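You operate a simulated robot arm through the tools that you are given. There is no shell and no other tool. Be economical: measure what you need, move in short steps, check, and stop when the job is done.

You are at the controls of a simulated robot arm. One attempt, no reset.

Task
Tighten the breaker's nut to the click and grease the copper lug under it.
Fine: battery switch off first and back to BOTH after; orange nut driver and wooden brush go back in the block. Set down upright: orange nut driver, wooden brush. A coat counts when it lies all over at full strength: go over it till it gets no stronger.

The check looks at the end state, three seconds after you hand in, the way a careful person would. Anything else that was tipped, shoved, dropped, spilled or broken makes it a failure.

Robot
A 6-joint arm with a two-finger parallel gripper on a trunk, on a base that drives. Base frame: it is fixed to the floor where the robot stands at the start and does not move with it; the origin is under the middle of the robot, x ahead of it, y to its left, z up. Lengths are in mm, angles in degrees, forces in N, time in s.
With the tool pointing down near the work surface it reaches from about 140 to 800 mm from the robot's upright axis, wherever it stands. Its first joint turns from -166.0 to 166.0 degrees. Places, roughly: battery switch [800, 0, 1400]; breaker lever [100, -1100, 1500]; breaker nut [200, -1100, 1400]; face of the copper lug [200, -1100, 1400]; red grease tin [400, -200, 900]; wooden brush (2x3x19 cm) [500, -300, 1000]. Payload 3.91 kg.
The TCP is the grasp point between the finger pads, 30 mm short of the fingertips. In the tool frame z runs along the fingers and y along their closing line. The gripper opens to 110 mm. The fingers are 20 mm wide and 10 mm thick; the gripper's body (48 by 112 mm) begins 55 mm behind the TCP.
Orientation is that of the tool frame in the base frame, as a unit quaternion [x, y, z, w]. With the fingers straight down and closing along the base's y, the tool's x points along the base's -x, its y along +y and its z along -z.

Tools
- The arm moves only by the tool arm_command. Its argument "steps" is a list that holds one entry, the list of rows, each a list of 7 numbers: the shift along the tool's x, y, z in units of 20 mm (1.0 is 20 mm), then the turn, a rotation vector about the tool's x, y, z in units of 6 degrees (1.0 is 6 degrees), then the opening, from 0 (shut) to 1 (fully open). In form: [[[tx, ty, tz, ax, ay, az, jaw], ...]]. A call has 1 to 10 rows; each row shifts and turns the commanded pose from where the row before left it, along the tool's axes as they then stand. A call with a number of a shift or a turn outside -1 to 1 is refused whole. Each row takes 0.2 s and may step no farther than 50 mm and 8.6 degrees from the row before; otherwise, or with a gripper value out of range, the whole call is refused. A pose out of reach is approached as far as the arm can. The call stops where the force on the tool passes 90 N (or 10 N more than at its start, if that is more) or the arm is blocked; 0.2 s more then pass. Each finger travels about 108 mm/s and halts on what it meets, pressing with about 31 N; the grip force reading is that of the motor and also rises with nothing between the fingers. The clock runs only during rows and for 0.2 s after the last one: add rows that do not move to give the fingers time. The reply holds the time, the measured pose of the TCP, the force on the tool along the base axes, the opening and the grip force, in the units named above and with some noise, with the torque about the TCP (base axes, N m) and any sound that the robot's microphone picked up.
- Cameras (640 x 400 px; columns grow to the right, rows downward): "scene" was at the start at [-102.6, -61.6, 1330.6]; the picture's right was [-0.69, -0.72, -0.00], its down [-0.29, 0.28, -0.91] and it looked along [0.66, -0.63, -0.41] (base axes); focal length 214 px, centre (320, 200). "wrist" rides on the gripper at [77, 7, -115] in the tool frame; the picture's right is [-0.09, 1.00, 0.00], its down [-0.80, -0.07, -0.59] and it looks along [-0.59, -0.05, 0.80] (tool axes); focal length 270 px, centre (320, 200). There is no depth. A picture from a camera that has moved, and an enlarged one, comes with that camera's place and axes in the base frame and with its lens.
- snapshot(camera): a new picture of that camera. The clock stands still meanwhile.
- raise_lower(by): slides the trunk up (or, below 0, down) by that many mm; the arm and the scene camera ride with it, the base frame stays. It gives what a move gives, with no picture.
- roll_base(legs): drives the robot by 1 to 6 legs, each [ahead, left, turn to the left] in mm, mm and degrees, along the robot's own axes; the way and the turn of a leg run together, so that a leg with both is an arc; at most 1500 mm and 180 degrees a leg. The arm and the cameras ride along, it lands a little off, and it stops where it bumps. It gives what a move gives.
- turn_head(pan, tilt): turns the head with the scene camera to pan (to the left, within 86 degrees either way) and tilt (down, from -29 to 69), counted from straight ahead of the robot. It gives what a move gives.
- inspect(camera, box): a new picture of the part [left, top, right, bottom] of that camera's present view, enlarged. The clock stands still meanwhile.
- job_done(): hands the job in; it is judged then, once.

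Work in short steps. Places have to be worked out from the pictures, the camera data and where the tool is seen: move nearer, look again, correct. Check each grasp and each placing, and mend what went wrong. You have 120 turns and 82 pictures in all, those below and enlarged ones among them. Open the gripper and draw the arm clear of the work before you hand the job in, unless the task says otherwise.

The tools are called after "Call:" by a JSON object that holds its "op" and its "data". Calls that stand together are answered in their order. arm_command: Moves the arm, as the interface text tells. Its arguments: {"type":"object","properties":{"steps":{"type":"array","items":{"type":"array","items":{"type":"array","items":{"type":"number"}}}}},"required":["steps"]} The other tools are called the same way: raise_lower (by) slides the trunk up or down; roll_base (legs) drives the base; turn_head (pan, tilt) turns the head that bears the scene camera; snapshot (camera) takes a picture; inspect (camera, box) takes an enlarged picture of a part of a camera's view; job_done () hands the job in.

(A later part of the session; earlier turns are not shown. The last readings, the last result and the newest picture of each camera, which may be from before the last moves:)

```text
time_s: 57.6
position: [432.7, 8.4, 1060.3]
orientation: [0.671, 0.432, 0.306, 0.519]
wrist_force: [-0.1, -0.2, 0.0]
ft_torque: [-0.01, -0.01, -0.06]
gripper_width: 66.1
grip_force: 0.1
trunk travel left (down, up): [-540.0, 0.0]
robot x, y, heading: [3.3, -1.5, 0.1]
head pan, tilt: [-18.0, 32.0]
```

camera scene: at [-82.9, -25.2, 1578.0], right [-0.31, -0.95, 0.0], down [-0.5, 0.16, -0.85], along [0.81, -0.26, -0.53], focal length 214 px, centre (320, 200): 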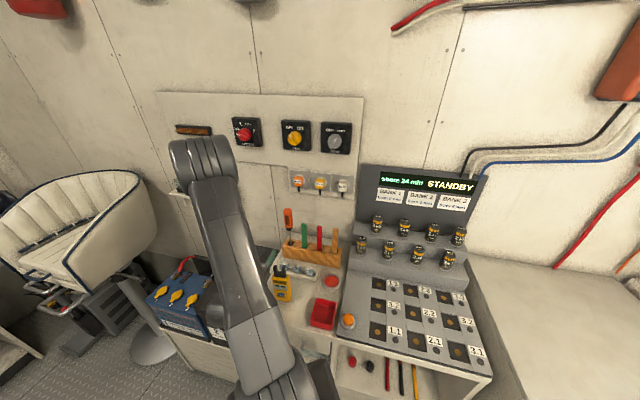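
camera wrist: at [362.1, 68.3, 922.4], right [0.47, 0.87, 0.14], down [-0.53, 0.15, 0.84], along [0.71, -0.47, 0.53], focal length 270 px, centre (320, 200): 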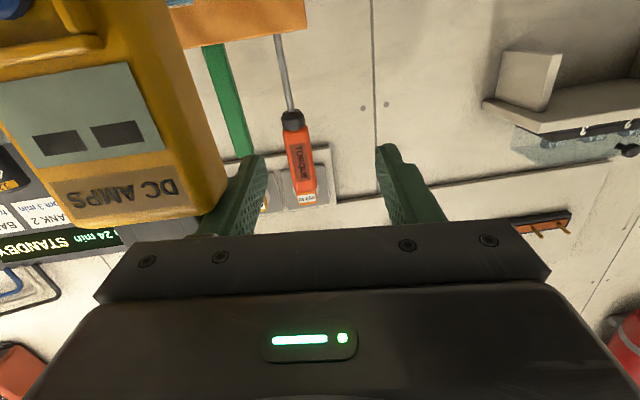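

Tool now faces the wall with x pointing left and y up. Raise 200 mm, then roll +180° in place (camera to the right).

Call:
{"op": "arm_command", "data": {"steps": [[[0, 1, 0, 0, 0, 0, 0.6], [0, 1, 0, 0, 0, 0, 0.6], [0, 1, 0, 0, 0, 0, 0.6], [0, 1, 0, 0, 0, 0, 0.6], [0, 1, 0, 0, 0, 0, 0.6], [0, 1, 0, 0, 0, 0, 0.6], [0, 1, 0, 0, 0, 0, 0.6], [0, 1, 0, 0, 0, 0, 0.6], [0, 1, 0, 0, 0, 0, 0.6], [0, 1, 0, 0, 0, 0, 0.6]]]}}

Call:
{"op": "arm_command", "data": {"steps": [[[0, 0, 0, 0, 0, 1, 0.6], [0, 0, 0, 0, 0, 1, 0.6], [0, 0, 0, 0, 0, 1, 0.6], [0, 0, 0, 0, 0, 1, 0.6], [0, 0, 0, 0, 0, 1, 0.6], [0, 0, 0, 0, 0, 1, 0.6], [0, 0, 0, 0, 0, 1, 0.6], [0, 0, 0, 0, 0, 1, 0.6], [0, 0, 0, 0, 0, 1, 0.6], [0, 0, 0, 0, 0, 1, 0.6]]]}}

Call:
{"op": "arm_command", "data": {"steps": [[[0, 0, 0, 0, 0, 1, 0.6], [0, 0, 0, 0, 0, 1, 0.6], [0, 0, 0, 0, 0, 1, 0.6], [0, 0, 0, 0, 0, 1, 0.6], [0, 0, 0, 0, 0, 1, 0.6], [0, 0, 0, 0, 0, 1, 0.6], [0, 0, 0, 0, 0, 1, 0.6], [0, 0, 0, 0, 0, 1, 0.6], [0, 0, 0, 0, 0, 1, 0.6], [0, 0, 0, 0, 0, 1, 0.6]]]}}

```text
time_s: 59.8
position: [485.4, -6.9, 1253.4]
orientation: [0.671, 0.432, 0.305, 0.52]
wrist_force: [0.1, 0.6, 0.8]
ft_torque: [0.01, -0.04, -0.03]
gripper_width: 66.4
grip_force: 0.0
trunk travel left (down, up): [-540.0, 0.0]
robot x, y, heading: [3.7, -0.3, -0.2]
head pan, tilt: [-18.0, 32.0]
```

```text
time_s: 62.0
position: [485.5, -8.3, 1253.1]
orientation: [0.797, 0.039, 0.523, 0.298]
wrist_force: [0.3, -0.3, -0.4]
ft_torque: [0.02, -0.01, 0.0]
gripper_width: 65.7
grip_force: 0.0
trunk travel left (down, up): [-540.0, 0.0]
robot x, y, heading: [-0.1, 0.1, -0.0]
head pan, tilt: [-18.0, 32.0]
```

```text
time_s: 64.2
position: [484.7, -8.1, 1252.9]
orientation: [0.71, -0.364, 0.603, -0.006]
wrist_force: [-0.5, 0.5, -0.4]
ft_torque: [0.02, -0.03, 0.01]
gripper_width: 66.1
grip_force: 0.0
trunk travel left (down, up): [-540.0, 0.0]
robot x, y, heading: [3.7, 1.9, 0.0]
head pan, tilt: [-18.0, 32.0]
```

Continue roll +60° and then pitch down 60° about the tool x.

Call:
{"op": "arm_command", "data": {"steps": [[[0, 0, 0, 0, 0, 1, 0.6], [0, 0, 0, 0, 0, 1, 0.6], [0, 0, 0, 0, 0, 1, 0.6], [0, 0, 0, 0, 0, 1, 0.6], [0, 0, 0, 0, 0, 1, 0.6], [0, 0, 0, 0, 0, 1, 0.6], [0, 0, 0, 0, 0, 1, 0.6], [0, 0, 0, 0, 0, 1, 0.6], [0, 0, 0, 0, 0, 1, 0.6], [0, 0, 0, 0, 0, 1, 0.6]]]}}

Call:
{"op": "arm_command", "data": {"steps": [[[0, 0, 0, -1, 0, 0, 0.6], [0, 0, 0, -1, 0, 0, 0.6], [0, 0, 0, -1, 0, 0, 0.6], [0, 0, 0, -1, 0, 0, 0.6], [0, 0, 0, -1, 0, 0, 0.6], [0, 0, 0, -1, 0, 0, 0.6], [0, 0, 0, -1, 0, 0, 0.6], [0, 0, 0, -1, 0, 0, 0.6], [0, 0, 0, -1, 0, 0, 0.6], [0, 0, 0, -1, 0, 0, 0.6]]]}}

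```text
time_s: 66.4
position: [486.2, -7.1, 1250.8]
orientation: [-0.432, 0.67, -0.52, 0.306]
wrist_force: [0.4, 0.8, 0.4]
ft_torque: [0.02, 0.04, 0.0]
gripper_width: 66.1
grip_force: 0.0
trunk travel left (down, up): [-540.0, 0.0]
robot x, y, heading: [-0.6, -0.1, -0.2]
head pan, tilt: [-18.0, 32.0]
```

```text
time_s: 68.6
position: [486.3, -7.8, 1250.8]
orientation: [-0.527, 0.841, -0.115, 0.047]
wrist_force: [0.2, 0.4, -1.2]
ft_torque: [0.02, 0.0, -0.01]
gripper_width: 66.1
grip_force: 0.1
trunk travel left (down, up): [-540.0, 0.0]
robot x, y, heading: [0.2, 3.8, -0.1]
head pan, tilt: [-18.0, 32.0]
```

Finish levelling to exact tool-down, then move over the block area at z 1250 and look with the wrist camera.

Call:
{"op": "arm_command", "data": {"steps": [[[0, 0, 0, -0.787, -0.113, 0.173, 0.6], [0, 0, 0, -0.787, -0.113, 0.173, 0.6], [0, 0, 0, -0.787, -0.113, 0.173, 0.6], [0.636, -0.95, 0, 0, 0, 0, 0.6], [0.636, -0.95, 0, 0, 0, 0, 0.6], [0.636, -0.95, 0, 0, 0, 0, 0.6], [0.636, -0.95, 0, 0, 0, 0, 0.6], [0.636, -0.95, 0, 0, 0, 0, 0.6], [0.636, -0.95, 0, 0, 0, 0, 0.6], [0.636, -0.95, 0, 0, 0, 0, 0.6]]]}}

Call:
{"op": "snapshot", "data": {"camera": "wrist"}}

Call:
{"op": "snapshot", "data": {"camera": "scene"}}

```text
time_s: 70.8
position: [557.3, -152.8, 1252.5]
orientation: [-0.508, 0.862, -0.001, 0.0]
wrist_force: [-0.2, -0.3, 0.7]
ft_torque: [0.03, -0.03, 0.0]
gripper_width: 65.9
grip_force: 0.0
trunk travel left (down, up): [-540.0, 0.0]
robot x, y, heading: [3.0, 0.5, -0.1]
head pan, tilt: [-18.0, 32.0]
```

```text
54 pictures are left
camera wrist: at [515.7, -215.6, 1366.4], right [-0.83, 0.56, 0.0], down [0.45, 0.67, 0.6], along [0.33, 0.49, -0.8], focal length 270 px, centre (320, 200)
```

wrist: 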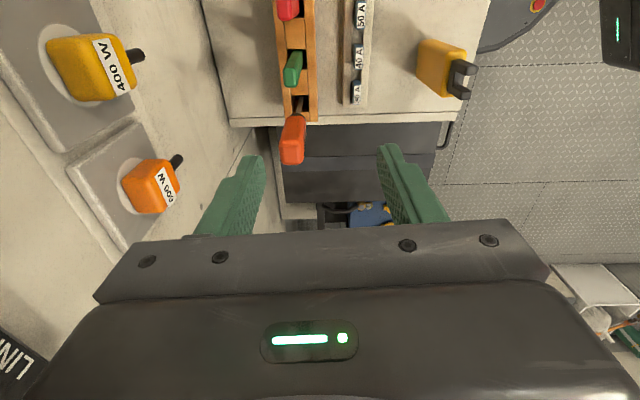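

```text
53 pictures are left
camera scene: at [-82.4, -25.8, 1608.1], right [-0.31, -0.95, 0.0], down [-0.5, 0.16, -0.85], along [0.81, -0.26, -0.53], focal length 214 px, centre (320, 200)
```

scene: 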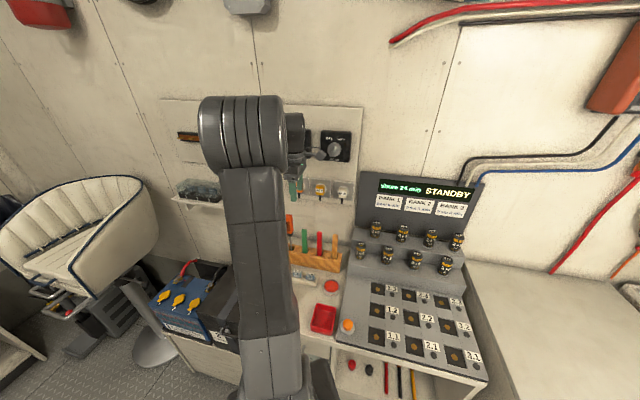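

Both estimates agree: driver axis at about (616, -121), top z≈1098. Move above it and descend to z 1150, then check.

Call:
{"op": "arm_command", "data": {"steps": [[[-0.93, -0.603, 0, 0, 0, 0, 0.6], [-0.93, -0.603, 0, 0, 0, 0, 0.6], [-0.93, -0.603, 0, 0, 0, 0, 0.6], [0, 0, 0.85, 0, 0, 0, 0.6], [0, 0, 0.85, 0, 0, 0, 0.6], [0, 0, 0.85, 0, 0, 0, 0.6], [0, 0, 0.85, 0, 0, 0, 0.6], [0, 0, 0.85, 0, 0, 0, 0.6], [0, 0, 0.85, 0, 0, 0, 0.6]]]}}

Call:
{"op": "snapshot", "data": {"camera": "wrist"}}

```text
time_s: 72.8
position: [616.2, -122.1, 1149.4]
orientation: [-0.507, 0.862, 0.0, -0.001]
wrist_force: [-0.3, -0.2, 0.5]
ft_torque: [0.02, 0.03, -0.01]
gripper_width: 66.0
grip_force: 0.0
trunk travel left (down, up): [-540.0, 0.0]
robot x, y, heading: [0.9, -0.7, -0.0]
head pan, tilt: [-18.0, 32.0]
```

```text
52 pictures are left
camera wrist: at [574.1, -184.6, 1263.0], right [-0.83, 0.56, 0.0], down [0.45, 0.67, 0.6], along [0.33, 0.49, -0.8], focal length 270 px, centre (320, 200)
```

wrist: 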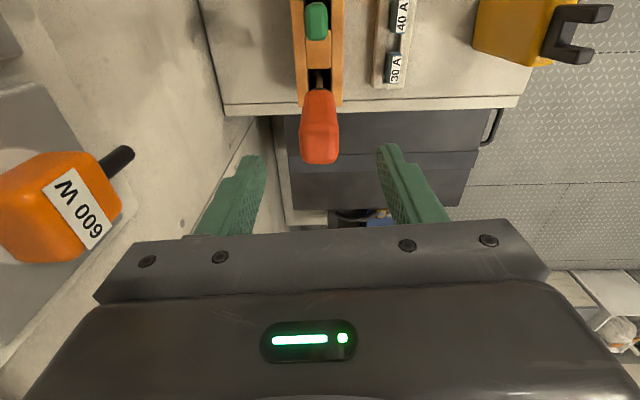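

The handle top is centred, 48 mm ahead of the TCP. Descend 78 mm and close.

Call:
{"op": "arm_command", "data": {"steps": [[[0, 0, 0.975, 0, 0, 0, 0.6], [0, 0, 0.975, 0, 0, 0, 0.6], [0, 0, 0.975, 0, 0, 0, 0.6], [0, 0, 0.975, 0, 0, 0, 0.6], [0, 0, 0, 0, 0, 0, 0.4], [0, 0, 0, 0, 0, 0, 0.2], [0, 0, 0, 0, 0, 0, 0.0], [0, 0, 0, 0, 0, 0, 0], [0, 0, 0, 0, 0, 0, 0]]]}}

Call:
{"op": "snapshot", "data": {"camera": "wrist"}}

```text
time_s: 74.8
position: [616.3, -120.6, 1073.4]
orientation: [-0.508, 0.861, 0.0, 0.0]
wrist_force: [-0.7, 0.1, 1.0]
ft_torque: [0.09, 0.15, 0.02]
gripper_width: 27.0
grip_force: 30.9
trunk travel left (down, up): [-540.0, 0.0]
robot x, y, heading: [3.0, 1.6, -0.1]
head pan, tilt: [-18.0, 32.0]
```

```text
51 pictures are left
camera wrist: at [572.4, -183.8, 1187.7], right [-0.83, 0.56, 0.0], down [0.45, 0.67, 0.59], along [0.33, 0.49, -0.8], focal length 270 px, centre (320, 200)
```

wrist: 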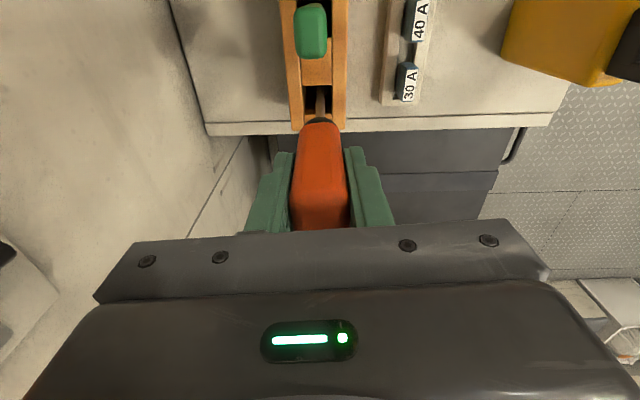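

Gripped firmly. Lift straight up 170 mm, then draw back from the wall and look.

Call:
{"op": "arm_command", "data": {"steps": [[[0, 0, -0.5, 0, 0, 0, 0], [0, 0, -0.9, 0, 0, 0, 0], [0, 0, -0.9, 0, 0, 0, 0], [0, 0, -0.9, 0, 0, 0, 0], [0, 0, -0.9, 0, 0, 0, 0], [0, 0, -0.9, 0, 0, 0, 0], [0, 0, -0.9, 0, 0, 0, 0], [0, 0, -0.9, 0, 0, 0, 0], [0, 0, -0.9, 0, 0, 0, 0], [0, 0, -0.9, 0, 0, 0, 0]]]}}

Call:
{"op": "arm_command", "data": {"steps": [[[0, 0.9, 0, 0, 0, 0, 0], [0, 0.9, 0, 0, 0, 0, 0], [0, 0.9, 0, 0, 0, 0, 0], [0, 0.9, 0, 0, 0, 0, 0], [0, 0.9, 0, 0, 0, 0, 0], [0, 0.9, 0, 0, 0, 0, 0], [0, 0.9, 0, 0, 0, 0, 0], [0, 0.9, 0, 0, 0, 0, 0], [0, 0.9, 0, 0, 0, 0, 0], [0, 0.9, 0, 0, 0, 0, 0]]]}}

Call:
{"op": "snapshot", "data": {"camera": "wrist"}}

Call:
{"op": "snapshot", "data": {"camera": "scene"}}

```text
time_s: 77.0
position: [616.1, -119.8, 1242.5]
orientation: [-0.508, 0.861, 0.001, 0.0]
wrist_force: [-0.9, -0.6, -1.3]
ft_torque: [0.01, -0.01, -0.02]
gripper_width: 26.7
grip_force: 31.1
trunk travel left (down, up): [-540.0, 0.0]
robot x, y, heading: [0.3, 2.8, -0.1]
head pan, tilt: [-18.0, 32.0]
```

```text
time_s: 79.2
position: [461.6, -31.8, 1245.8]
orientation: [-0.508, 0.861, 0.0, 0.001]
wrist_force: [-0.2, -0.3, -2.2]
ft_torque: [0.02, -0.04, 0.01]
gripper_width: 26.8
grip_force: 30.7
trunk travel left (down, up): [-540.0, 0.0]
robot x, y, heading: [1.4, 0.0, 0.2]
head pan, tilt: [-18.0, 32.0]
```

```text
50 pictures are left
camera wrist: at [418.2, -95.5, 1360.2], right [-0.83, 0.56, 0.0], down [0.45, 0.67, 0.6], along [0.33, 0.49, -0.8], focal length 270 px, centre (320, 200)
```

wrist: 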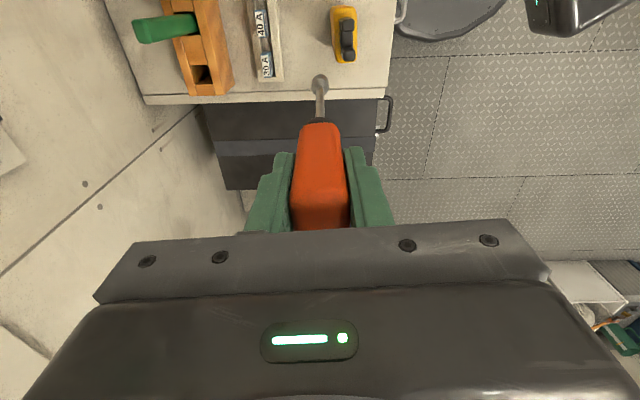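

```text
49 pictures are left
camera scene: at [-83.3, -25.1, 1608.0], right [-0.31, -0.95, 0.0], down [-0.5, 0.16, -0.85], along [0.81, -0.26, -0.53], focal length 214 px, centre (320, 200)
```

scene: 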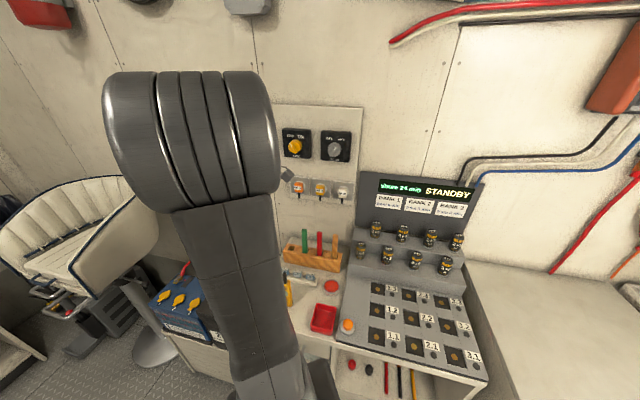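

Driver is held coaxially; socket tip is ~220 mm beyond the TCP. Now drive: back 100 mm from the wall, then ~800 mm along the wall toward the breaker, with the driver hanging above the worktop.

Call:
{"op": "roll_base", "data": {"legs": [[-105, 58, 0], [-384, -702, 0]]}}

Call:
{"op": "turn_head", "data": {"pan": -50, "tilt": 25}}

Call:
{"op": "snapshot", "data": {"camera": "scene"}}

```text
time_s: 84.4
position: [-32.2, -686.6, 1245.2]
orientation: [-0.509, 0.861, -0.001, 0.0]
wrist_force: [0.2, -0.6, -2.5]
ft_torque: [-0.02, 0.01, 0.01]
gripper_width: 27.0
grip_force: 30.9
trunk travel left (down, up): [-540.0, 0.0]
robot x, y, heading: [-487.9, -654.8, 0.3]
head pan, tilt: [-18.0, 32.0]
```

```text
time_s: 85.3
position: [-33.2, -685.4, 1245.2]
orientation: [-0.51, 0.86, -0.002, 0.0]
wrist_force: [0.6, 0.3, -1.2]
ft_torque: [0.02, 0.0, -0.04]
gripper_width: 26.7
grip_force: 31.4
trunk travel left (down, up): [-540.0, 0.0]
robot x, y, heading: [-492.7, -656.1, 0.3]
head pan, tilt: [-50.0, 25.0]
```

```text
48 pictures are left
camera scene: at [-603.0, -724.8, 1619.2], right [-0.76, -0.65, 0.0], down [-0.27, 0.32, -0.91], along [0.59, -0.69, -0.42], focal length 214 px, centre (320, 200)
```

scene: 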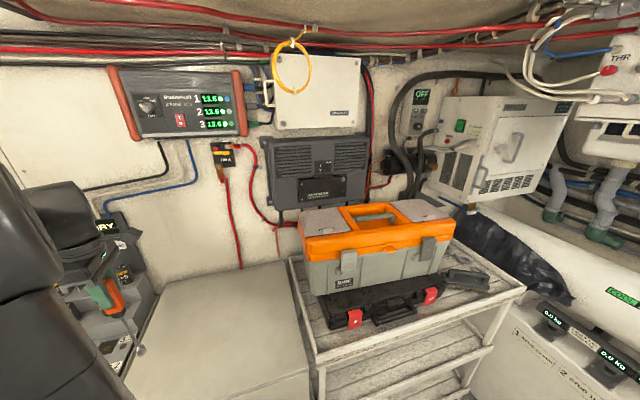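

Breaker is visible at (222,158). Enlarge it.

Call:
{"op": "inspect", "data": {"camera": "scene", "box": [185, 125, 265, 195]}}

```text
5.71 times, centred on (225, 160) of scene
camera zoom: at [-603.0, -724.8, 1619.2], right [-0.76, -0.65, 0.0], down [-0.27, 0.32, -0.91], along [0.59, -0.69, -0.42], focal length 1226 px, centre (863, 429)
```

zoom: 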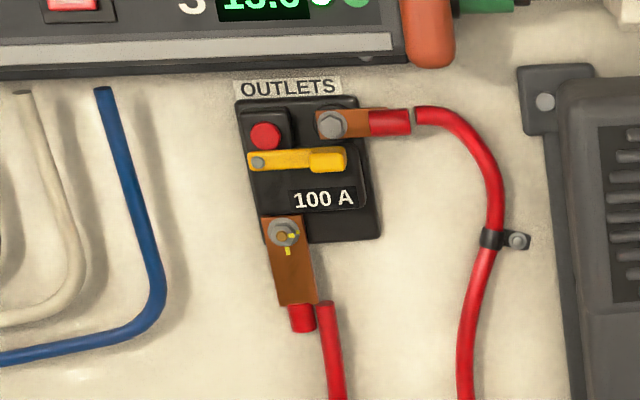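

Nut ≈ (196, -1080, 1397); the lug hangs below it. Pitch the tool up to horizontal (camera to the right), then move right and up in front of the breaker.

Call:
{"op": "arm_command", "data": {"steps": [[[0, 0, 0, 1, 0, 0, 0], [0, 0, 0, 1, 0, 0, 0], [0, 0, 0, 1, 0, 0, 0], [0, 0, 0, 1, 0, 0, 0], [0, 0, 0, 1, 0, 0, 0], [0, 0, 0, 1, 0, 0, 0], [0, 0, 0, 1, 0, 0, 0], [0, 0, 0, 1, 0, 0, 0], [0, 0, 0, 1, 0, 0, 0], [0, 0, 0, 1, 0, 0, 0]]]}}

Call:
{"op": "arm_command", "data": {"steps": [[[0, 0, 0, 1, 0, 0, 0], [0, 0, 0, 1, 0, 0, 0], [0, 0, 0, 1, 0, 0, 0], [0, 0, 0, 1, 0, 0, 0], [0, 0, 0, 1, 0, 0, 0]]]}}

```text
time_s: 87.5
position: [-33.9, -685.6, 1246.0]
orientation: [-0.441, 0.745, -0.43, 0.256]
wrist_force: [-0.1, -0.4, -2.1]
ft_torque: [0.05, 0.1, -0.03]
gripper_width: 26.9
grip_force: 30.7
trunk travel left (down, up): [-540.0, 0.0]
robot x, y, heading: [-495.5, -655.0, 0.3]
head pan, tilt: [-50.0, 25.0]
```

```text
time_s: 88.7
position: [-33.5, -686.1, 1244.9]
orientation: [0.361, -0.607, 0.608, -0.361]
wrist_force: [0.3, -0.6, -2.5]
ft_torque: [0.09, 0.15, 0.02]
gripper_width: 26.5
grip_force: 31.2
trunk travel left (down, up): [-540.0, 0.0]
robot x, y, heading: [-493.8, -653.0, 0.3]
head pan, tilt: [-50.0, 25.0]
```

Call:
{"op": "arm_command", "data": {"steps": [[[1, -0.75, 0, 0, 0, 0, 0], [1, -0.75, 0, 0, 0, 0, 0], [1, -0.75, 0, 0, 0, 0, 0], [1, -0.75, 0, 0, 0, 0, 0], [1, -0.75, 0, 0, 0, 0, 0], [1, -0.75, 0, 0, 0, 0, 0], [1, -0.75, 0, 0, 0, 0, 0], [1, -0.75, 0, 0, 0, 0, 0], [1, -0.75, 0, 0, 0, 0, 0], [1, -0.75, 0, 0, 0, 0, 0]]]}}

Call:
{"op": "arm_command", "data": {"steps": [[[0.9, 0, 0, 0, 0, 0, 0], [0.9, 0, 0, 0, 0, 0, 0], [0, 0, 0, 0, 0, -1, 0], [0, 0, 0, 0, 0, -1, 0], [0, 0, 0, 0, 0, -1, 0], [0, 0, 0, 0, 0, -1, 0], [0, 0, 0, 0, 0, -1, 0], [0, 0, 0, 0, 0, -1, 0], [0, 0, 0, 0, 0, -1, 0], [0, 0, 0, 0, 0, -1, 0]]]}}

Call:
{"op": "arm_command", "data": {"steps": [[[0, 0, 0, 0, 0, -1, 0], [0, 0, 0, 0, 0, -1, 0], [0, 0, 0, 0, 0, -1, 0], [0, 0, 0, 0, 0, -1, 0], [0, 0, 0, 0, 0, -1, 0], [0, 0, 0, 0, 0, -1, 0], [0, 0, 0, 0, 0, -1, 0]]]}}

Call:
{"op": "snapshot", "data": {"camera": "wrist"}}

```text
time_s: 90.2
position: [-51.6, -767.6, 1279.2]
orientation: [-0.395, 0.656, -0.558, 0.321]
wrist_force: [0.7, 0.5, -1.9]
ft_torque: [0.06, 0.13, 0.02]
gripper_width: 26.9
grip_force: 31.1
out of reach, approached as far as the arm can: row 5, 6, 7
trunk travel left (down, up): [-540.0, 0.0]
robot x, y, heading: [-490.8, -660.2, 0.3]
head pan, tilt: [-50.0, 25.0]
stopped in row 7: the arm was blocked; the commanded pose is now the measured one
```

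```text
time_s: 92.4
position: [-51.4, -769.4, 1279.7]
orientation: [0.628, -0.438, 0.64, -0.065]
wrist_force: [-0.5, 0.7, -1.5]
ft_torque: [0.06, 0.12, -0.02]
gripper_width: 27.0
grip_force: 30.8
out of reach, approached as far as the arm can: row 1, 2
trunk travel left (down, up): [-540.0, 0.0]
robot x, y, heading: [-494.0, -655.0, 0.4]
head pan, tilt: [-50.0, 25.0]
```

```text
time_s: 94.0
position: [-51.2, -768.6, 1279.5]
orientation: [0.742, -0.184, 0.622, 0.169]
wrist_force: [-1.1, 0.1, -2.6]
ft_torque: [0.1, 0.1, 0.0]
gripper_width: 26.7
grip_force: 31.0
trunk travel left (down, up): [-540.0, 0.0]
robot x, y, heading: [-490.0, -657.1, 0.3]
head pan, tilt: [-50.0, 25.0]
```

```text
46 pictures are left
camera wrist: at [-140.9, -723.9, 1375.7], right [-0.49, -0.87, -0.06], down [-0.6, 0.4, -0.69], along [0.62, -0.3, -0.72], focal length 270 px, centre (320, 200)
```

wrist: 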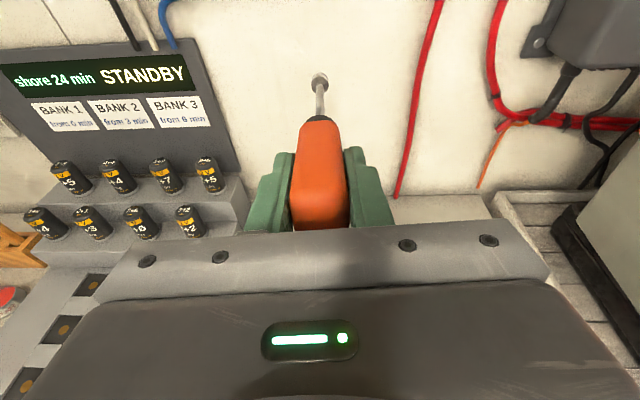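

The sideways move stalled (too folded up close to the robot). The tool is now roll ≈0 but pitched down 10°. Level it, moving forward 40 mm, then right and up in small steps.

Call:
{"op": "arm_command", "data": {"steps": [[[0, 0, 0.5, 0, 0.81, 0, 0], [0, 0, 0.5, 0, 0.81, 0, 0], [0, 0, 1, 0, 0, 0, 0], [0.5, 0.8, 0, 0, 0, 0, 0], [0.5, 0.8, 0, 0, 0, 0, 0]]]}}

```text
time_s: 95.2
position: [-19.4, -772.8, 1309.3]
orientation: [0.685, -0.172, 0.683, 0.186]
wrist_force: [0.3, 0.0, -2.8]
ft_torque: [0.07, 0.13, 0.03]
gripper_width: 26.8
grip_force: 31.2
out of reach, approached as far as the arm can: row 1, 2, 3, 4, 5
trunk travel left (down, up): [-540.0, 0.0]
robot x, y, heading: [-495.4, -653.9, 0.1]
head pan, tilt: [-50.0, 25.0]
```

The arm cannot point at the wall straight ahead of its axis — it needs the target to its left. Pull back 40 mm and drive 240 mm further right along the wall.

Call:
{"op": "arm_command", "data": {"steps": [[[0, -0.5, -1, 0, 0, 0, 0], [0, -0.5, -1, 0, 0, 0, 0]]]}}

Call:
{"op": "roll_base", "data": {"legs": [[-117, -213, 0]]}}

Call:
{"op": "snapshot", "data": {"camera": "scene"}}

```text
time_s: 95.8
position: [-45.3, -732.5, 1308.5]
orientation: [0.685, -0.169, 0.685, 0.184]
wrist_force: [-0.4, 0.3, -2.4]
ft_torque: [0.11, 0.15, 0.01]
gripper_width: 26.9
grip_force: 31.2
trunk travel left (down, up): [-540.0, 0.0]
robot x, y, heading: [-494.4, -653.3, 0.2]
head pan, tilt: [-50.0, 25.0]
```

```text
time_s: 97.6
position: [-165.1, -943.3, 1308.4]
orientation: [0.684, -0.173, 0.684, 0.187]
wrist_force: [0.2, -0.2, -1.6]
ft_torque: [0.07, 0.15, 0.0]
gripper_width: 26.8
grip_force: 31.2
trunk travel left (down, up): [-540.0, 0.0]
robot x, y, heading: [-606.2, -864.7, -0.2]
head pan, tilt: [-50.0, 25.0]
```

```text
45 pictures are left
camera scene: at [-722.8, -930.3, 1619.1], right [-0.77, -0.64, 0.0], down [-0.27, 0.32, -0.91], along [0.58, -0.69, -0.42], focal length 214 px, centre (320, 200)
```

scene: 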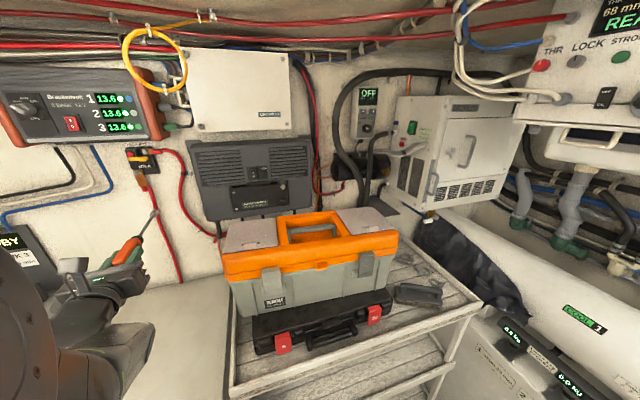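

Now move left 53 and up 90, then look with the wrist camera.

Call:
{"op": "arm_command", "data": {"steps": [[[0.9, -0.53, 0, 0, 0, 0, 0], [0.9, -0.53, 0, 0, 0, 0, 0], [0.9, -0.53, 0, 0, 0, 0, 0], [0.9, -0.53, 0, 0, 0, 0, 0], [0.9, -0.53, 0, 0, 0, 0, 0]]]}}

Call:
{"op": "snapshot", "data": {"camera": "wrist"}}

```text
time_s: 98.8
position: [-136.0, -893.7, 1395.7]
orientation: [0.686, -0.172, 0.682, 0.187]
wrist_force: [-0.2, -0.8, -2.1]
ft_torque: [0.09, 0.17, 0.0]
gripper_width: 26.8
grip_force: 30.6
trunk travel left (down, up): [-540.0, 0.0]
robot x, y, heading: [-613.1, -861.4, -0.3]
head pan, tilt: [-50.0, 25.0]
```

```text
44 pictures are left
camera wrist: at [-237.3, -841.4, 1472.3], right [-0.49, -0.87, -0.07], down [-0.49, 0.34, -0.8], along [0.72, -0.36, -0.59], focal length 270 px, centre (320, 200)
```

wrist: 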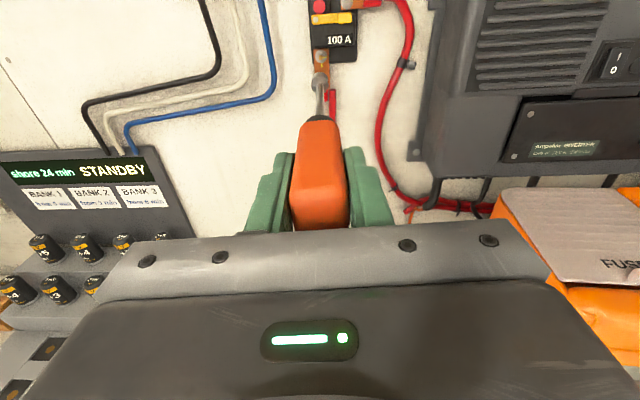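

Call:
{"op": "inspect", "data": {"camera": "wrist", "box": [270, 0, 390, 120]}}

```text
3.33 times, centred on (330, 60) of wrist
camera zoom: at [-237.3, -841.4, 1472.3], right [-0.49, -0.87, -0.07], down [-0.49, 0.34, -0.8], along [0.72, -0.36, -0.59], focal length 901 px, centre (287, 667)
```

zoom: 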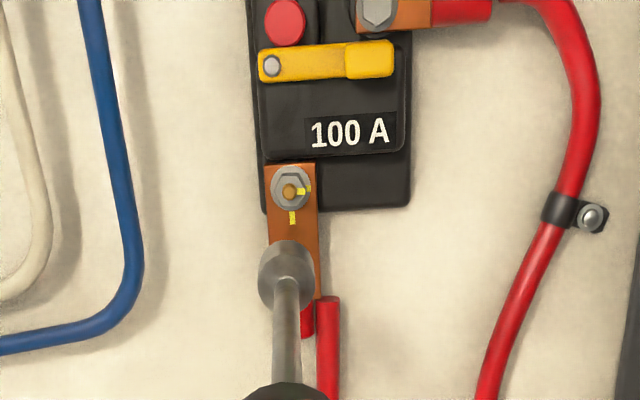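

The nut sits just ahead and slightly above the socket line; its yellow mark is at 3 o'clock and the lug's at 6. Advance 90 mm and look again.

Call:
{"op": "arm_command", "data": {"steps": [[[0.05, 0.03, 0.9, 0, 0, 0, 0], [0.05, 0.03, 0.9, 0, 0, 0, 0], [0.05, 0.03, 0.9, 0, 0, 0, 0], [0.05, 0.03, 0.9, 0, 0, 0, 0], [0.05, 0.03, 0.9, 0, 0, 0, 0]]]}}

Call:
{"op": "inspect", "data": {"camera": "wrist", "box": [270, 0, 390, 120]}}

```text
time_s: 100.0
position: [-61.6, -942.5, 1403.4]
orientation: [0.684, -0.171, 0.684, 0.186]
wrist_force: [-1.3, 0.4, -1.6]
ft_torque: [0.05, 0.12, 0.02]
gripper_width: 26.9
grip_force: 30.8
trunk travel left (down, up): [-540.0, 0.0]
robot x, y, heading: [-614.5, -860.4, 0.2]
head pan, tilt: [-50.0, 25.0]
```

```text
3.33 times, centred on (330, 60) of wrist
camera zoom: at [-162.4, -889.8, 1479.6], right [-0.49, -0.87, -0.07], down [-0.49, 0.34, -0.8], along [0.72, -0.36, -0.59], focal length 901 px, centre (287, 667)
```

zoom: 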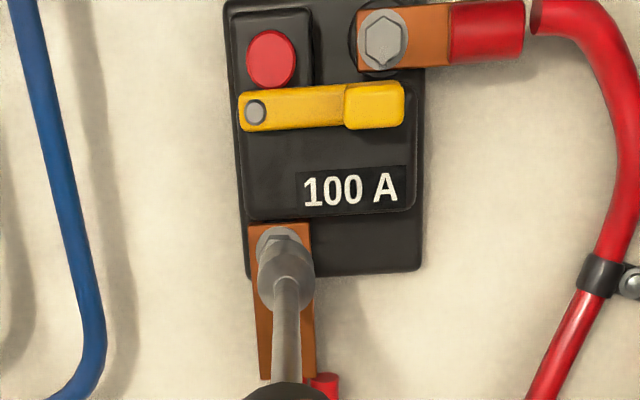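

The nut is nearly behind the socket; I need range. Look from the scene camera, enlarged.

Call:
{"op": "inspect", "data": {"camera": "scene", "box": [90, 130, 190, 260]}}

```text
3.08 times, centred on (140, 195) of scene
camera zoom: at [-721.6, -929.5, 1619.2], right [-0.77, -0.64, 0.0], down [-0.27, 0.32, -0.91], along [0.58, -0.7, -0.42], focal length 660 px, centre (874, 215)
```

zoom: 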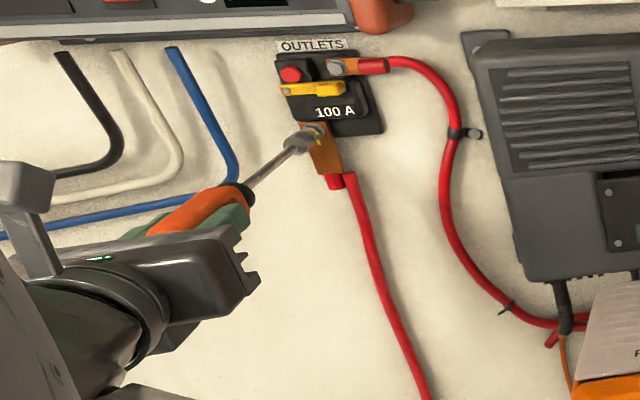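

From the scene view the socket still has ~48 mm to go, nearly in line. Adjust slightly (down 3, left 1.5), advance 30 mm, and re-check from both cameras.

Call:
{"op": "arm_command", "data": {"steps": [[[-0.15, -0.075, 0.75, 0, 0, 0, 0], [0, 0, 0.75, 0, 0, 0, 0], [0, 0, 0, 0, 0, 0, 0]]]}}

Call:
{"op": "inspect", "data": {"camera": "wrist", "box": [285, 40, 355, 110]}}

Call:
{"op": "inspect", "data": {"camera": "scene", "box": [120, 150, 170, 200]}}

```text
time_s: 100.8
position: [-33.4, -955.0, 1401.6]
orientation: [0.684, -0.172, 0.684, 0.186]
wrist_force: [-0.7, 0.3, -1.9]
ft_torque: [0.06, 0.11, -0.02]
gripper_width: 26.8
grip_force: 30.9
trunk travel left (down, up): [-540.0, 0.0]
robot x, y, heading: [-612.6, -862.1, -0.3]
head pan, tilt: [-50.0, 25.0]
```

```text
5.71 times, centred on (320, 75) of wrist
camera zoom: at [-136.0, -901.5, 1477.1], right [-0.49, -0.87, -0.07], down [-0.49, 0.34, -0.8], along [0.72, -0.36, -0.59], focal length 1544 px, centre (320, 914)
```

zoom: 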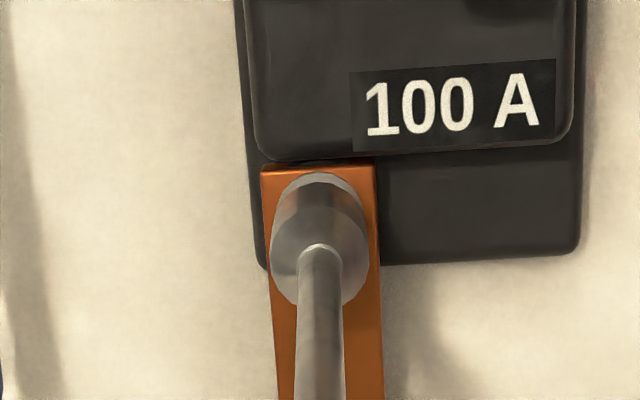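

```text
8.00 times, centred on (145, 175) of scene
camera zoom: at [-722.3, -929.3, 1619.2], right [-0.77, -0.64, 0.0], down [-0.27, 0.32, -0.91], along [0.58, -0.7, -0.42], focal length 1716 px, centre (1720, 400)
```

zoom: 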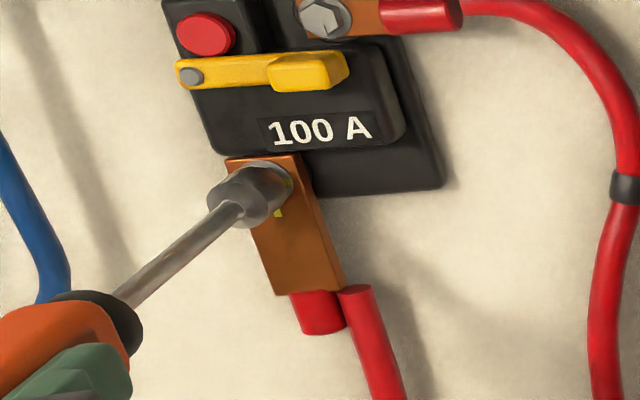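

Alignment looks within 1–2 mm. Advance slowly 16 mm watching the force.

Call:
{"op": "arm_command", "data": {"steps": [[[0, 0, 0.2, 0, 0, 0, 0], [0, 0, 0.2, 0, 0, 0, 0], [0, 0, 0.2, 0, 0, 0, 0], [0, 0, 0.2, 0, 0, 0, 0]]]}}

```text
time_s: 101.8
position: [-25.6, -958.9, 1402.1]
orientation: [0.683, -0.17, 0.686, 0.186]
wrist_force: [-20.6, 11.0, -2.4]
ft_torque: [0.05, 0.08, -0.34]
gripper_width: 27.0
grip_force: 30.9
trunk travel left (down, up): [-540.0, 0.0]
robot x, y, heading: [-611.0, -859.0, -0.0]
head pan, tilt: [-50.0, 25.0]
```

Contact at ~23 N against the nut. Turn clockwise 30° to seat the hex.

Call:
{"op": "arm_command", "data": {"steps": [[[0, 0, 0, 0, 0, 1, 0], [0, 0, 0, 0, 0, 1, 0], [0, 0, 0, 0, 0, 1, 0], [0, 0, 0, 0, 0, 1, 0], [0, 0, 0, 0, 0, 1, 0]]]}}

```text
time_s: 103.0
position: [-23.7, -958.7, 1401.7]
orientation: [0.615, -0.343, 0.71, 0.002]
wrist_force: [-15.5, 9.6, 1.4]
ft_torque: [-0.43, -0.59, 0.16]
gripper_width: 27.1
grip_force: 31.2
trunk travel left (down, up): [-540.0, 0.0]
robot x, y, heading: [-612.0, -861.7, 0.0]
head pan, tilt: [-50.0, 25.0]
```

Call:
{"op": "arm_command", "data": {"steps": [[[0, 0, 0.1, 0, 0, 1, 0], [0, 0, 0.1, 0, 0, 1, 0], [0, 0, 0, 0, 0, 1, 0], [0, 0, 0, 0, 0, 1, 0], [0, 0, 0, 0, 0, 1, 0]]]}}

Call:
{"op": "inspect", "data": {"camera": "scene", "box": [120, 150, 170, 200]}}

```text
time_s: 104.2
position: [-20.8, -962.8, 1402.2]
orientation: [0.506, -0.491, 0.686, -0.18]
wrist_force: [-20.1, 13.3, -1.2]
ft_torque: [-0.17, -0.13, 0.09]
gripper_width: 27.1
grip_force: 30.7
trunk travel left (down, up): [-540.0, 0.0]
robot x, y, heading: [-611.3, -863.1, 0.1]
head pan, tilt: [-50.0, 25.0]
```

```text
8.00 times, centred on (145, 175) of scene
camera zoom: at [-726.9, -926.3, 1619.0], right [-0.77, -0.64, 0.0], down [-0.27, 0.32, -0.91], along [0.58, -0.7, -0.42], focal length 1716 px, centre (1720, 400)
```

zoom: 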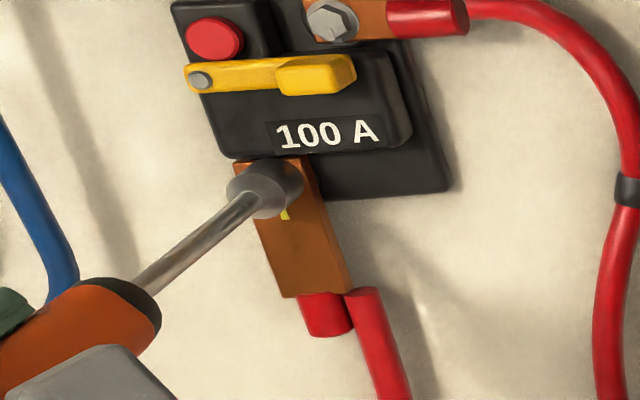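

The socket has advanced 6 mm and sits over the nut. Keep turning clockwise, listening for the click.

Call:
{"op": "arm_command", "data": {"steps": [[[0, 0, 0, 0, 0, 1, 0], [0, 0, 0, 0, 0, 1, 0], [0, 0, 0, 0, 0, 1, 0], [0, 0, 0, 0, 0, 1, 0], [0, 0, 0, 0, 0, 1, 0]]]}}

```text
time_s: 105.4
position: [-20.7, -960.7, 1402.3]
orientation: [0.362, -0.605, 0.616, -0.352]
wrist_force: [-18.4, 12.3, -0.7]
ft_torque: [-0.28, -0.14, 0.36]
gripper_width: 26.8
grip_force: 30.9
trunk travel left (down, up): [-540.0, 0.0]
robot x, y, heading: [-612.1, -863.9, 0.0]
head pan, tilt: [-50.0, 25.0]
```

Call:
{"op": "arm_command", "data": {"steps": [[[0, 0, 0, 0, 0, 1, 0], [0, 0, 0, 0, 0, 1, 0], [0, 0, 0, 0, 0, 1, 0], [0, 0, 0, 0, 0, 1, 0], [0, 0, 0, 0, 0, 1, 0]]]}}

Call:
{"op": "inspect", "data": {"camera": "wrist", "box": [270, 10, 390, 120]}}

```text
time_s: 106.6
position: [-20.1, -963.2, 1401.8]
orientation: [-0.193, 0.678, -0.503, 0.501]
wrist_force: [-16.3, 10.9, 0.3]
ft_torque: [-0.42, -0.25, 0.25]
gripper_width: 26.8
grip_force: 31.1
trunk travel left (down, up): [-540.0, 0.0]
robot x, y, heading: [-612.5, -865.0, -0.1]
head pan, tilt: [-50.0, 25.0]
```

```text
3.64 times, centred on (330, 65) of wrist
camera zoom: at [-150.8, -961.7, 1358.4], right [0.28, 0.48, -0.83], down [-0.2, 0.87, 0.45], along [0.94, 0.04, 0.34], focal length 983 px, centre (284, 691)
```

zoom: 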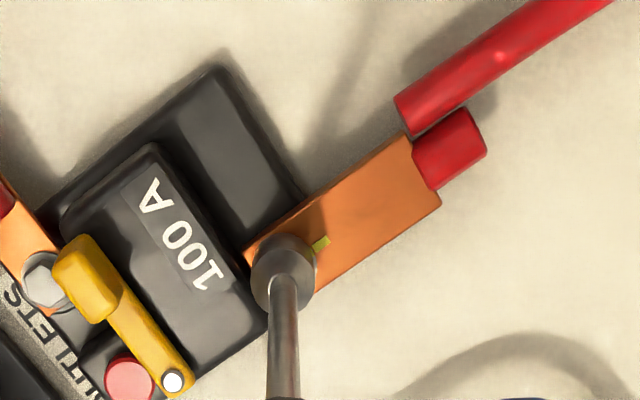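

Seated over the nut. Continue turning.

Call:
{"op": "arm_command", "data": {"steps": [[[0, 0, 0, 0, 0, 1, 0], [0, 0, 0, 0, 0, 1, 0], [0, 0, 0, 0, 0, 1, 0], [0, 0, 0, 0, 0, 1, 0], [0, 0, 0, 0, 0, 1, 0]]]}}

```text
time_s: 107.8
position: [-21.1, -963.8, 1400.3]
orientation: [-0.012, 0.704, -0.356, 0.614]
wrist_force: [-18.8, 11.1, -0.5]
ft_torque: [-0.39, -0.23, 0.1]
gripper_width: 27.0
grip_force: 31.1
trunk travel left (down, up): [-540.0, 0.0]
robot x, y, heading: [-614.7, -860.6, -0.1]
head pan, tilt: [-50.0, 25.0]
```

Call:
{"op": "arm_command", "data": {"steps": [[[0, 0, 0, 0, 0, 1, 0], [0, 0, 0, 0, 0, 1, 0], [0, 0, 0, 0, 0, 1, 0], [0, 0, 0, 0, 0, 1, 0], [0, 0, 0, 0, 0, 1, 0]]]}}

```text
time_s: 109.0
position: [-19.8, -962.4, 1401.9]
orientation: [0.172, 0.683, -0.186, 0.685]
wrist_force: [-14.9, 9.0, 0.2]
ft_torque: [-0.39, -0.23, 0.14]
gripper_width: 26.8
grip_force: 31.0
trunk travel left (down, up): [-540.0, 0.0]
robot x, y, heading: [-614.7, -859.7, 0.1]
head pan, tilt: [-50.0, 25.0]
```

No click yet with steady light torque (~0.25 N·m). A further 24°, then retract to see how the nut mark has moved.

Call:
{"op": "arm_command", "data": {"steps": [[[0, 0, 0, 0, 0, 1, 0], [0, 0, 0, 0, 0, 1, 0], [0, 0, 0, 0, 0, 1, 0], [0, 0, 0, 0, 0, 1, 0]]]}}

```text
time_s: 110.0
position: [-20.5, -961.6, 1403.0]
orientation: [0.31, 0.633, -0.04, 0.709]
wrist_force: [-17.2, 11.5, -0.9]
ft_torque: [-0.32, -0.04, 0.1]
gripper_width: 26.6
grip_force: 31.1
trunk travel left (down, up): [-540.0, 0.0]
robot x, y, heading: [-611.3, -862.1, -0.1]
head pan, tilt: [-50.0, 25.0]
```

Retract 30 mm and look at the nut from the scene camera.

Call:
{"op": "arm_command", "data": {"steps": [[[0, 0, -0.8, 0, 0, 0, 0], [0, 0, -0.9, 0, 0, 0, 0], [0, 0, -0.9, 0, 0, 0, 0]]]}}

Call:
{"op": "inspect", "data": {"camera": "scene", "box": [120, 150, 170, 200]}}

```text
time_s: 110.8
position: [-62.9, -938.8, 1400.1]
orientation: [0.311, 0.633, -0.04, 0.707]
wrist_force: [-0.3, -0.1, -2.0]
ft_torque: [0.09, 0.1, -0.02]
gripper_width: 26.9
grip_force: 30.7
trunk travel left (down, up): [-540.0, 0.0]
robot x, y, heading: [-613.2, -860.9, -0.2]
head pan, tilt: [-50.0, 25.0]
```

```text
8.00 times, centred on (145, 175) of scene
camera zoom: at [-722.9, -929.2, 1619.1], right [-0.77, -0.64, 0.0], down [-0.27, 0.32, -0.91], along [0.58, -0.7, -0.42], focal length 1716 px, centre (1720, 400)
```

zoom: 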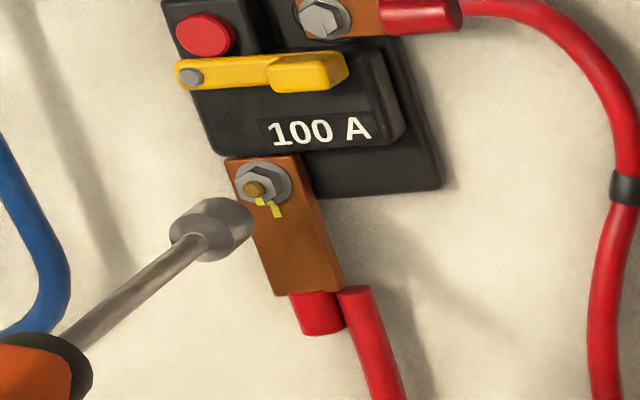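

The nut mark moved from 3 o'clock to nearly 6, close to the lug's mark. Wind the wrist back 120° (a hex multiple) off the nut, then re-engage.

Call:
{"op": "arm_command", "data": {"steps": [[[0, 0, 0, 0, 0, -1, 0], [0, 0, 0, 0, 0, -1, 0], [0, 0, 0, 0, 0, -1, 0], [0, 0, 0, 0, 0, -1, 0], [0, 0, 0, 0, 0, -1, 0], [0, 0, 0, 0, 0, -1, 0], [0, 0, 0, 0, 0, -1, 0], [0, 0, 0, 0, 0, -1, 0], [0, 0, 0, 0, 0, -1, 0], [0, 0, 0, 0, 0, -1, 0]]]}}

Call:
{"op": "arm_command", "data": {"steps": [[[0, 0, 0, 0, 0, -1, 0], [0, 0, 0, 0, 0, -1, 0], [0, 0, 0, 0, 0, -1, 0], [0, 0, 0, 0, 0, -1, 0], [0, 0, 0, 0, 0, -1, 0], [0, 0, 0, 0, 0, -1, 0], [0, 0, 0, 0, 0, -1, 0], [0, 0, 0, 0, 0, -1, 0], [0, 0, 0, 0, 0, -1, 0], [0, 0, 0, 0, 0, -1, 0]]]}}

Call:
{"op": "arm_command", "data": {"steps": [[[0, 0, 0.7, 0, 0, 0, 0], [0, 0, 0.7, 0, 0, 0, 0], [0, 0, 0.4, 0, 0, 0, 0], [0, 0, 0.3, 0, 0, 0, 0], [0, 0, 0.3, 0, 0, 0, 0], [0, 0, 0.15, 0, 0, 0, 0]]]}}

```text
time_s: 113.0
position: [-63.3, -938.1, 1401.1]
orientation: [-0.049, 0.704, -0.388, 0.592]
wrist_force: [1.0, 0.2, -1.4]
ft_torque: [0.09, 0.15, 0.04]
gripper_width: 26.6
grip_force: 30.6
trunk travel left (down, up): [-540.0, 0.0]
robot x, y, heading: [-611.2, -865.8, -0.4]
head pan, tilt: [-50.0, 25.0]
```

```text
time_s: 115.2
position: [-61.5, -940.2, 1399.1]
orientation: [0.394, -0.585, 0.632, -0.319]
wrist_force: [0.3, 0.2, -1.3]
ft_torque: [0.02, 0.13, -0.02]
gripper_width: 26.9
grip_force: 31.1
trunk travel left (down, up): [-540.0, 0.0]
robot x, y, heading: [-616.6, -862.2, -0.1]
head pan, tilt: [-50.0, 25.0]
```

```text
time_s: 116.6
position: [-19.8, -962.8, 1401.2]
orientation: [0.394, -0.585, 0.633, -0.319]
wrist_force: [-12.9, 6.8, -2.6]
ft_torque: [0.14, 0.22, -0.27]
gripper_width: 26.8
grip_force: 31.0
trunk travel left (down, up): [-540.0, 0.0]
robot x, y, heading: [-611.7, -860.6, -0.2]
head pan, tilt: [-50.0, 25.0]
```

Seated again at the same depth. Turn clockwise in small calls.

Call:
{"op": "arm_command", "data": {"steps": [[[0, 0, 0.1, 0, 0, 1, 0], [0, 0, 0.1, 0, 0, 1, 0], [0, 0, 0, 0, 0, 1, 0], [0, 0, 0, 0, 0, 1, 0]]]}}

```text
time_s: 117.6
position: [-17.9, -963.5, 1402.1]
orientation: [-0.264, 0.653, -0.554, 0.445]
wrist_force: [-18.7, 12.1, 0.4]
ft_torque: [-0.38, -0.25, 0.09]
gripper_width: 26.8
grip_force: 30.6
trunk travel left (down, up): [-540.0, 0.0]
robot x, y, heading: [-614.3, -859.5, 0.0]
head pan, tilt: [-50.0, 25.0]
```

Call:
{"op": "arm_command", "data": {"steps": [[[0, 0, 0, 0, 0, 1, 0], [0, 0, 0, 0, 0, 1, 0], [0, 0, 0, 0, 0, 1, 0], [0, 0, 0, 0, 0, 1, 0]]]}}

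```text
time_s: 118.6
position: [-18.2, -963.8, 1402.8]
orientation: [-0.121, 0.694, -0.448, 0.551]
wrist_force: [-17.8, 13.1, 0.4]
ft_torque: [-0.39, -0.17, 0.24]
gripper_width: 26.9
grip_force: 30.9
trunk travel left (down, up): [-540.0, 0.0]
robot x, y, heading: [-611.3, -866.7, -0.3]
head pan, tilt: [-50.0, 25.0]
```

Call:
{"op": "arm_command", "data": {"steps": [[[0, 0, 0, 0, 0, 1, 0], [0, 0, 0, 0, 0, 1, 0], [0, 0, 0, 0, 0, 1, 0], [0, 0, 0, 0, 0, 1, 0]]]}}

Call:
{"op": "arm_command", "data": {"steps": [[[0, 0, 0, 0, 0, 1, 0], [0, 0, 0, 0, 0, 1, 0], [0, 0, 0, 0, 0, 1, 0], [0, 0, 0, 0, 0, 1, 0]]]}}

```text
time_s: 119.6
position: [-16.5, -963.0, 1403.0]
orientation: [0.027, 0.704, -0.324, 0.631]
wrist_force: [-19.4, 11.8, 0.5]
ft_torque: [-0.37, -0.17, 0.0]
gripper_width: 26.5
grip_force: 31.1
trunk travel left (down, up): [-540.0, 0.0]
robot x, y, heading: [-615.1, -859.5, -0.1]
head pan, tilt: [-50.0, 25.0]
```

```text
time_s: 120.6
position: [-17.7, -963.6, 1403.5]
orientation: [0.172, 0.684, -0.185, 0.685]
wrist_force: [-16.2, 9.6, -0.5]
ft_torque: [-0.27, -0.03, 0.12]
gripper_width: 26.8
grip_force: 31.2
trunk travel left (down, up): [-540.0, 0.0]
robot x, y, heading: [-609.1, -858.0, -0.1]
head pan, tilt: [-50.0, 25.0]
```

Call:
{"op": "arm_command", "data": {"steps": [[[0, 0, 0, 0, 0, 1, 0], [0, 0, 0, 0, 0, 1, 0], [0, 0, 0, 0, 0, 1, 0], [0, 0, 0, 0, 0, 1, 0]]]}}

Call:
{"op": "arm_command", "data": {"steps": [[[0, 0, -0.9, 0, 0, 0, 0], [0, 0, -0.9, 0, 0, 0, 0], [0, 0, -0.9, 0, 0, 0, 0]]]}}

Call:
{"op": "inspect", "data": {"camera": "scene", "box": [120, 150, 170, 200]}}

```text
time_s: 121.6
position: [-16.7, -961.9, 1401.9]
orientation: [0.311, 0.633, -0.041, 0.708]
wrist_force: [-14.8, 9.2, -0.5]
ft_torque: [-0.37, -0.2, -0.06]
gripper_width: 26.9
grip_force: 30.7
trunk travel left (down, up): [-540.0, 0.0]
robot x, y, heading: [-616.9, -865.3, 0.1]
head pan, tilt: [-50.0, 25.0]
```

```text
time_s: 122.4
position: [-62.1, -939.2, 1401.7]
orientation: [0.311, 0.634, -0.04, 0.707]
wrist_force: [-0.9, 0.0, -2.2]
ft_torque: [0.11, 0.1, 0.0]
gripper_width: 26.7
grip_force: 30.8
trunk travel left (down, up): [-540.0, 0.0]
robot x, y, heading: [-611.4, -863.7, 0.1]
head pan, tilt: [-50.0, 25.0]
```

```text
8.00 times, centred on (145, 175) of scene
camera zoom: at [-723.0, -929.2, 1619.1], right [-0.77, -0.64, 0.0], down [-0.27, 0.32, -0.91], along [0.58, -0.7, -0.42], focal length 1716 px, centre (1720, 400)
```

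zoom: 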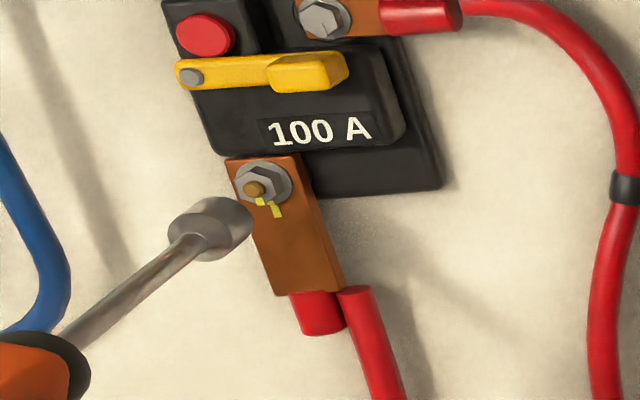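

The nut now sits with its mark in line with the lug's mark and did not move on the second pass. I need to know whether the driver slips in the jaws or the socket slips — look at the wrist view.

Call:
{"op": "snapshot", "data": {"camera": "wrist"}}

Call:
{"op": "inspect", "data": {"camera": "scene", "box": [125, 160, 150, 185]}}

```text
34 pictures are left
camera wrist: at [-143.7, -851.3, 1332.8], right [0.43, 0.77, 0.47], down [-0.71, -0.04, 0.71], along [0.56, -0.64, 0.53], focal length 270 px, centre (320, 200)
```

wrist: 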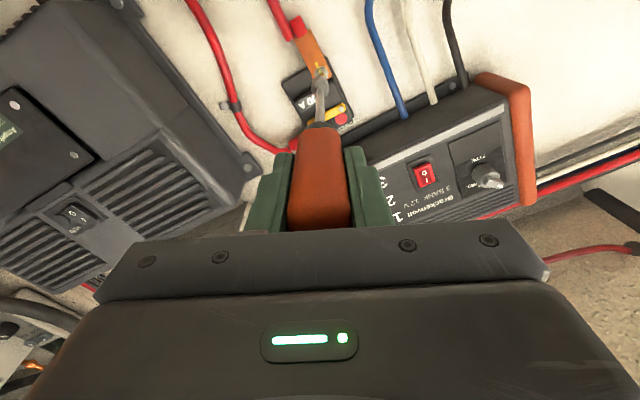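

```text
16.00 times, centred on (138, 172) of scene
camera zoom: at [-723.0, -929.2, 1619.1], right [-0.77, -0.64, 0.0], down [-0.27, 0.32, -0.91], along [0.58, -0.7, -0.42], focal length 3432 px, centre (3240, 640)
```

zoom: 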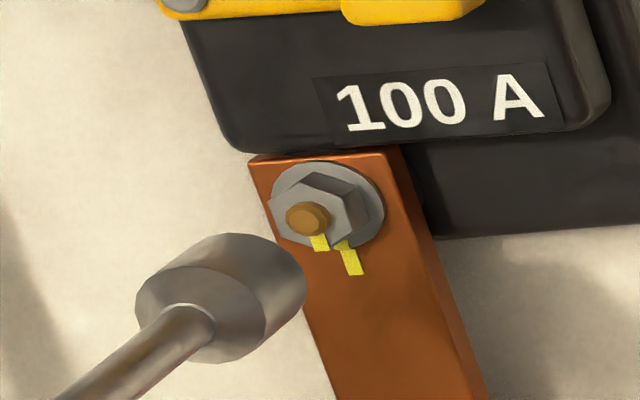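

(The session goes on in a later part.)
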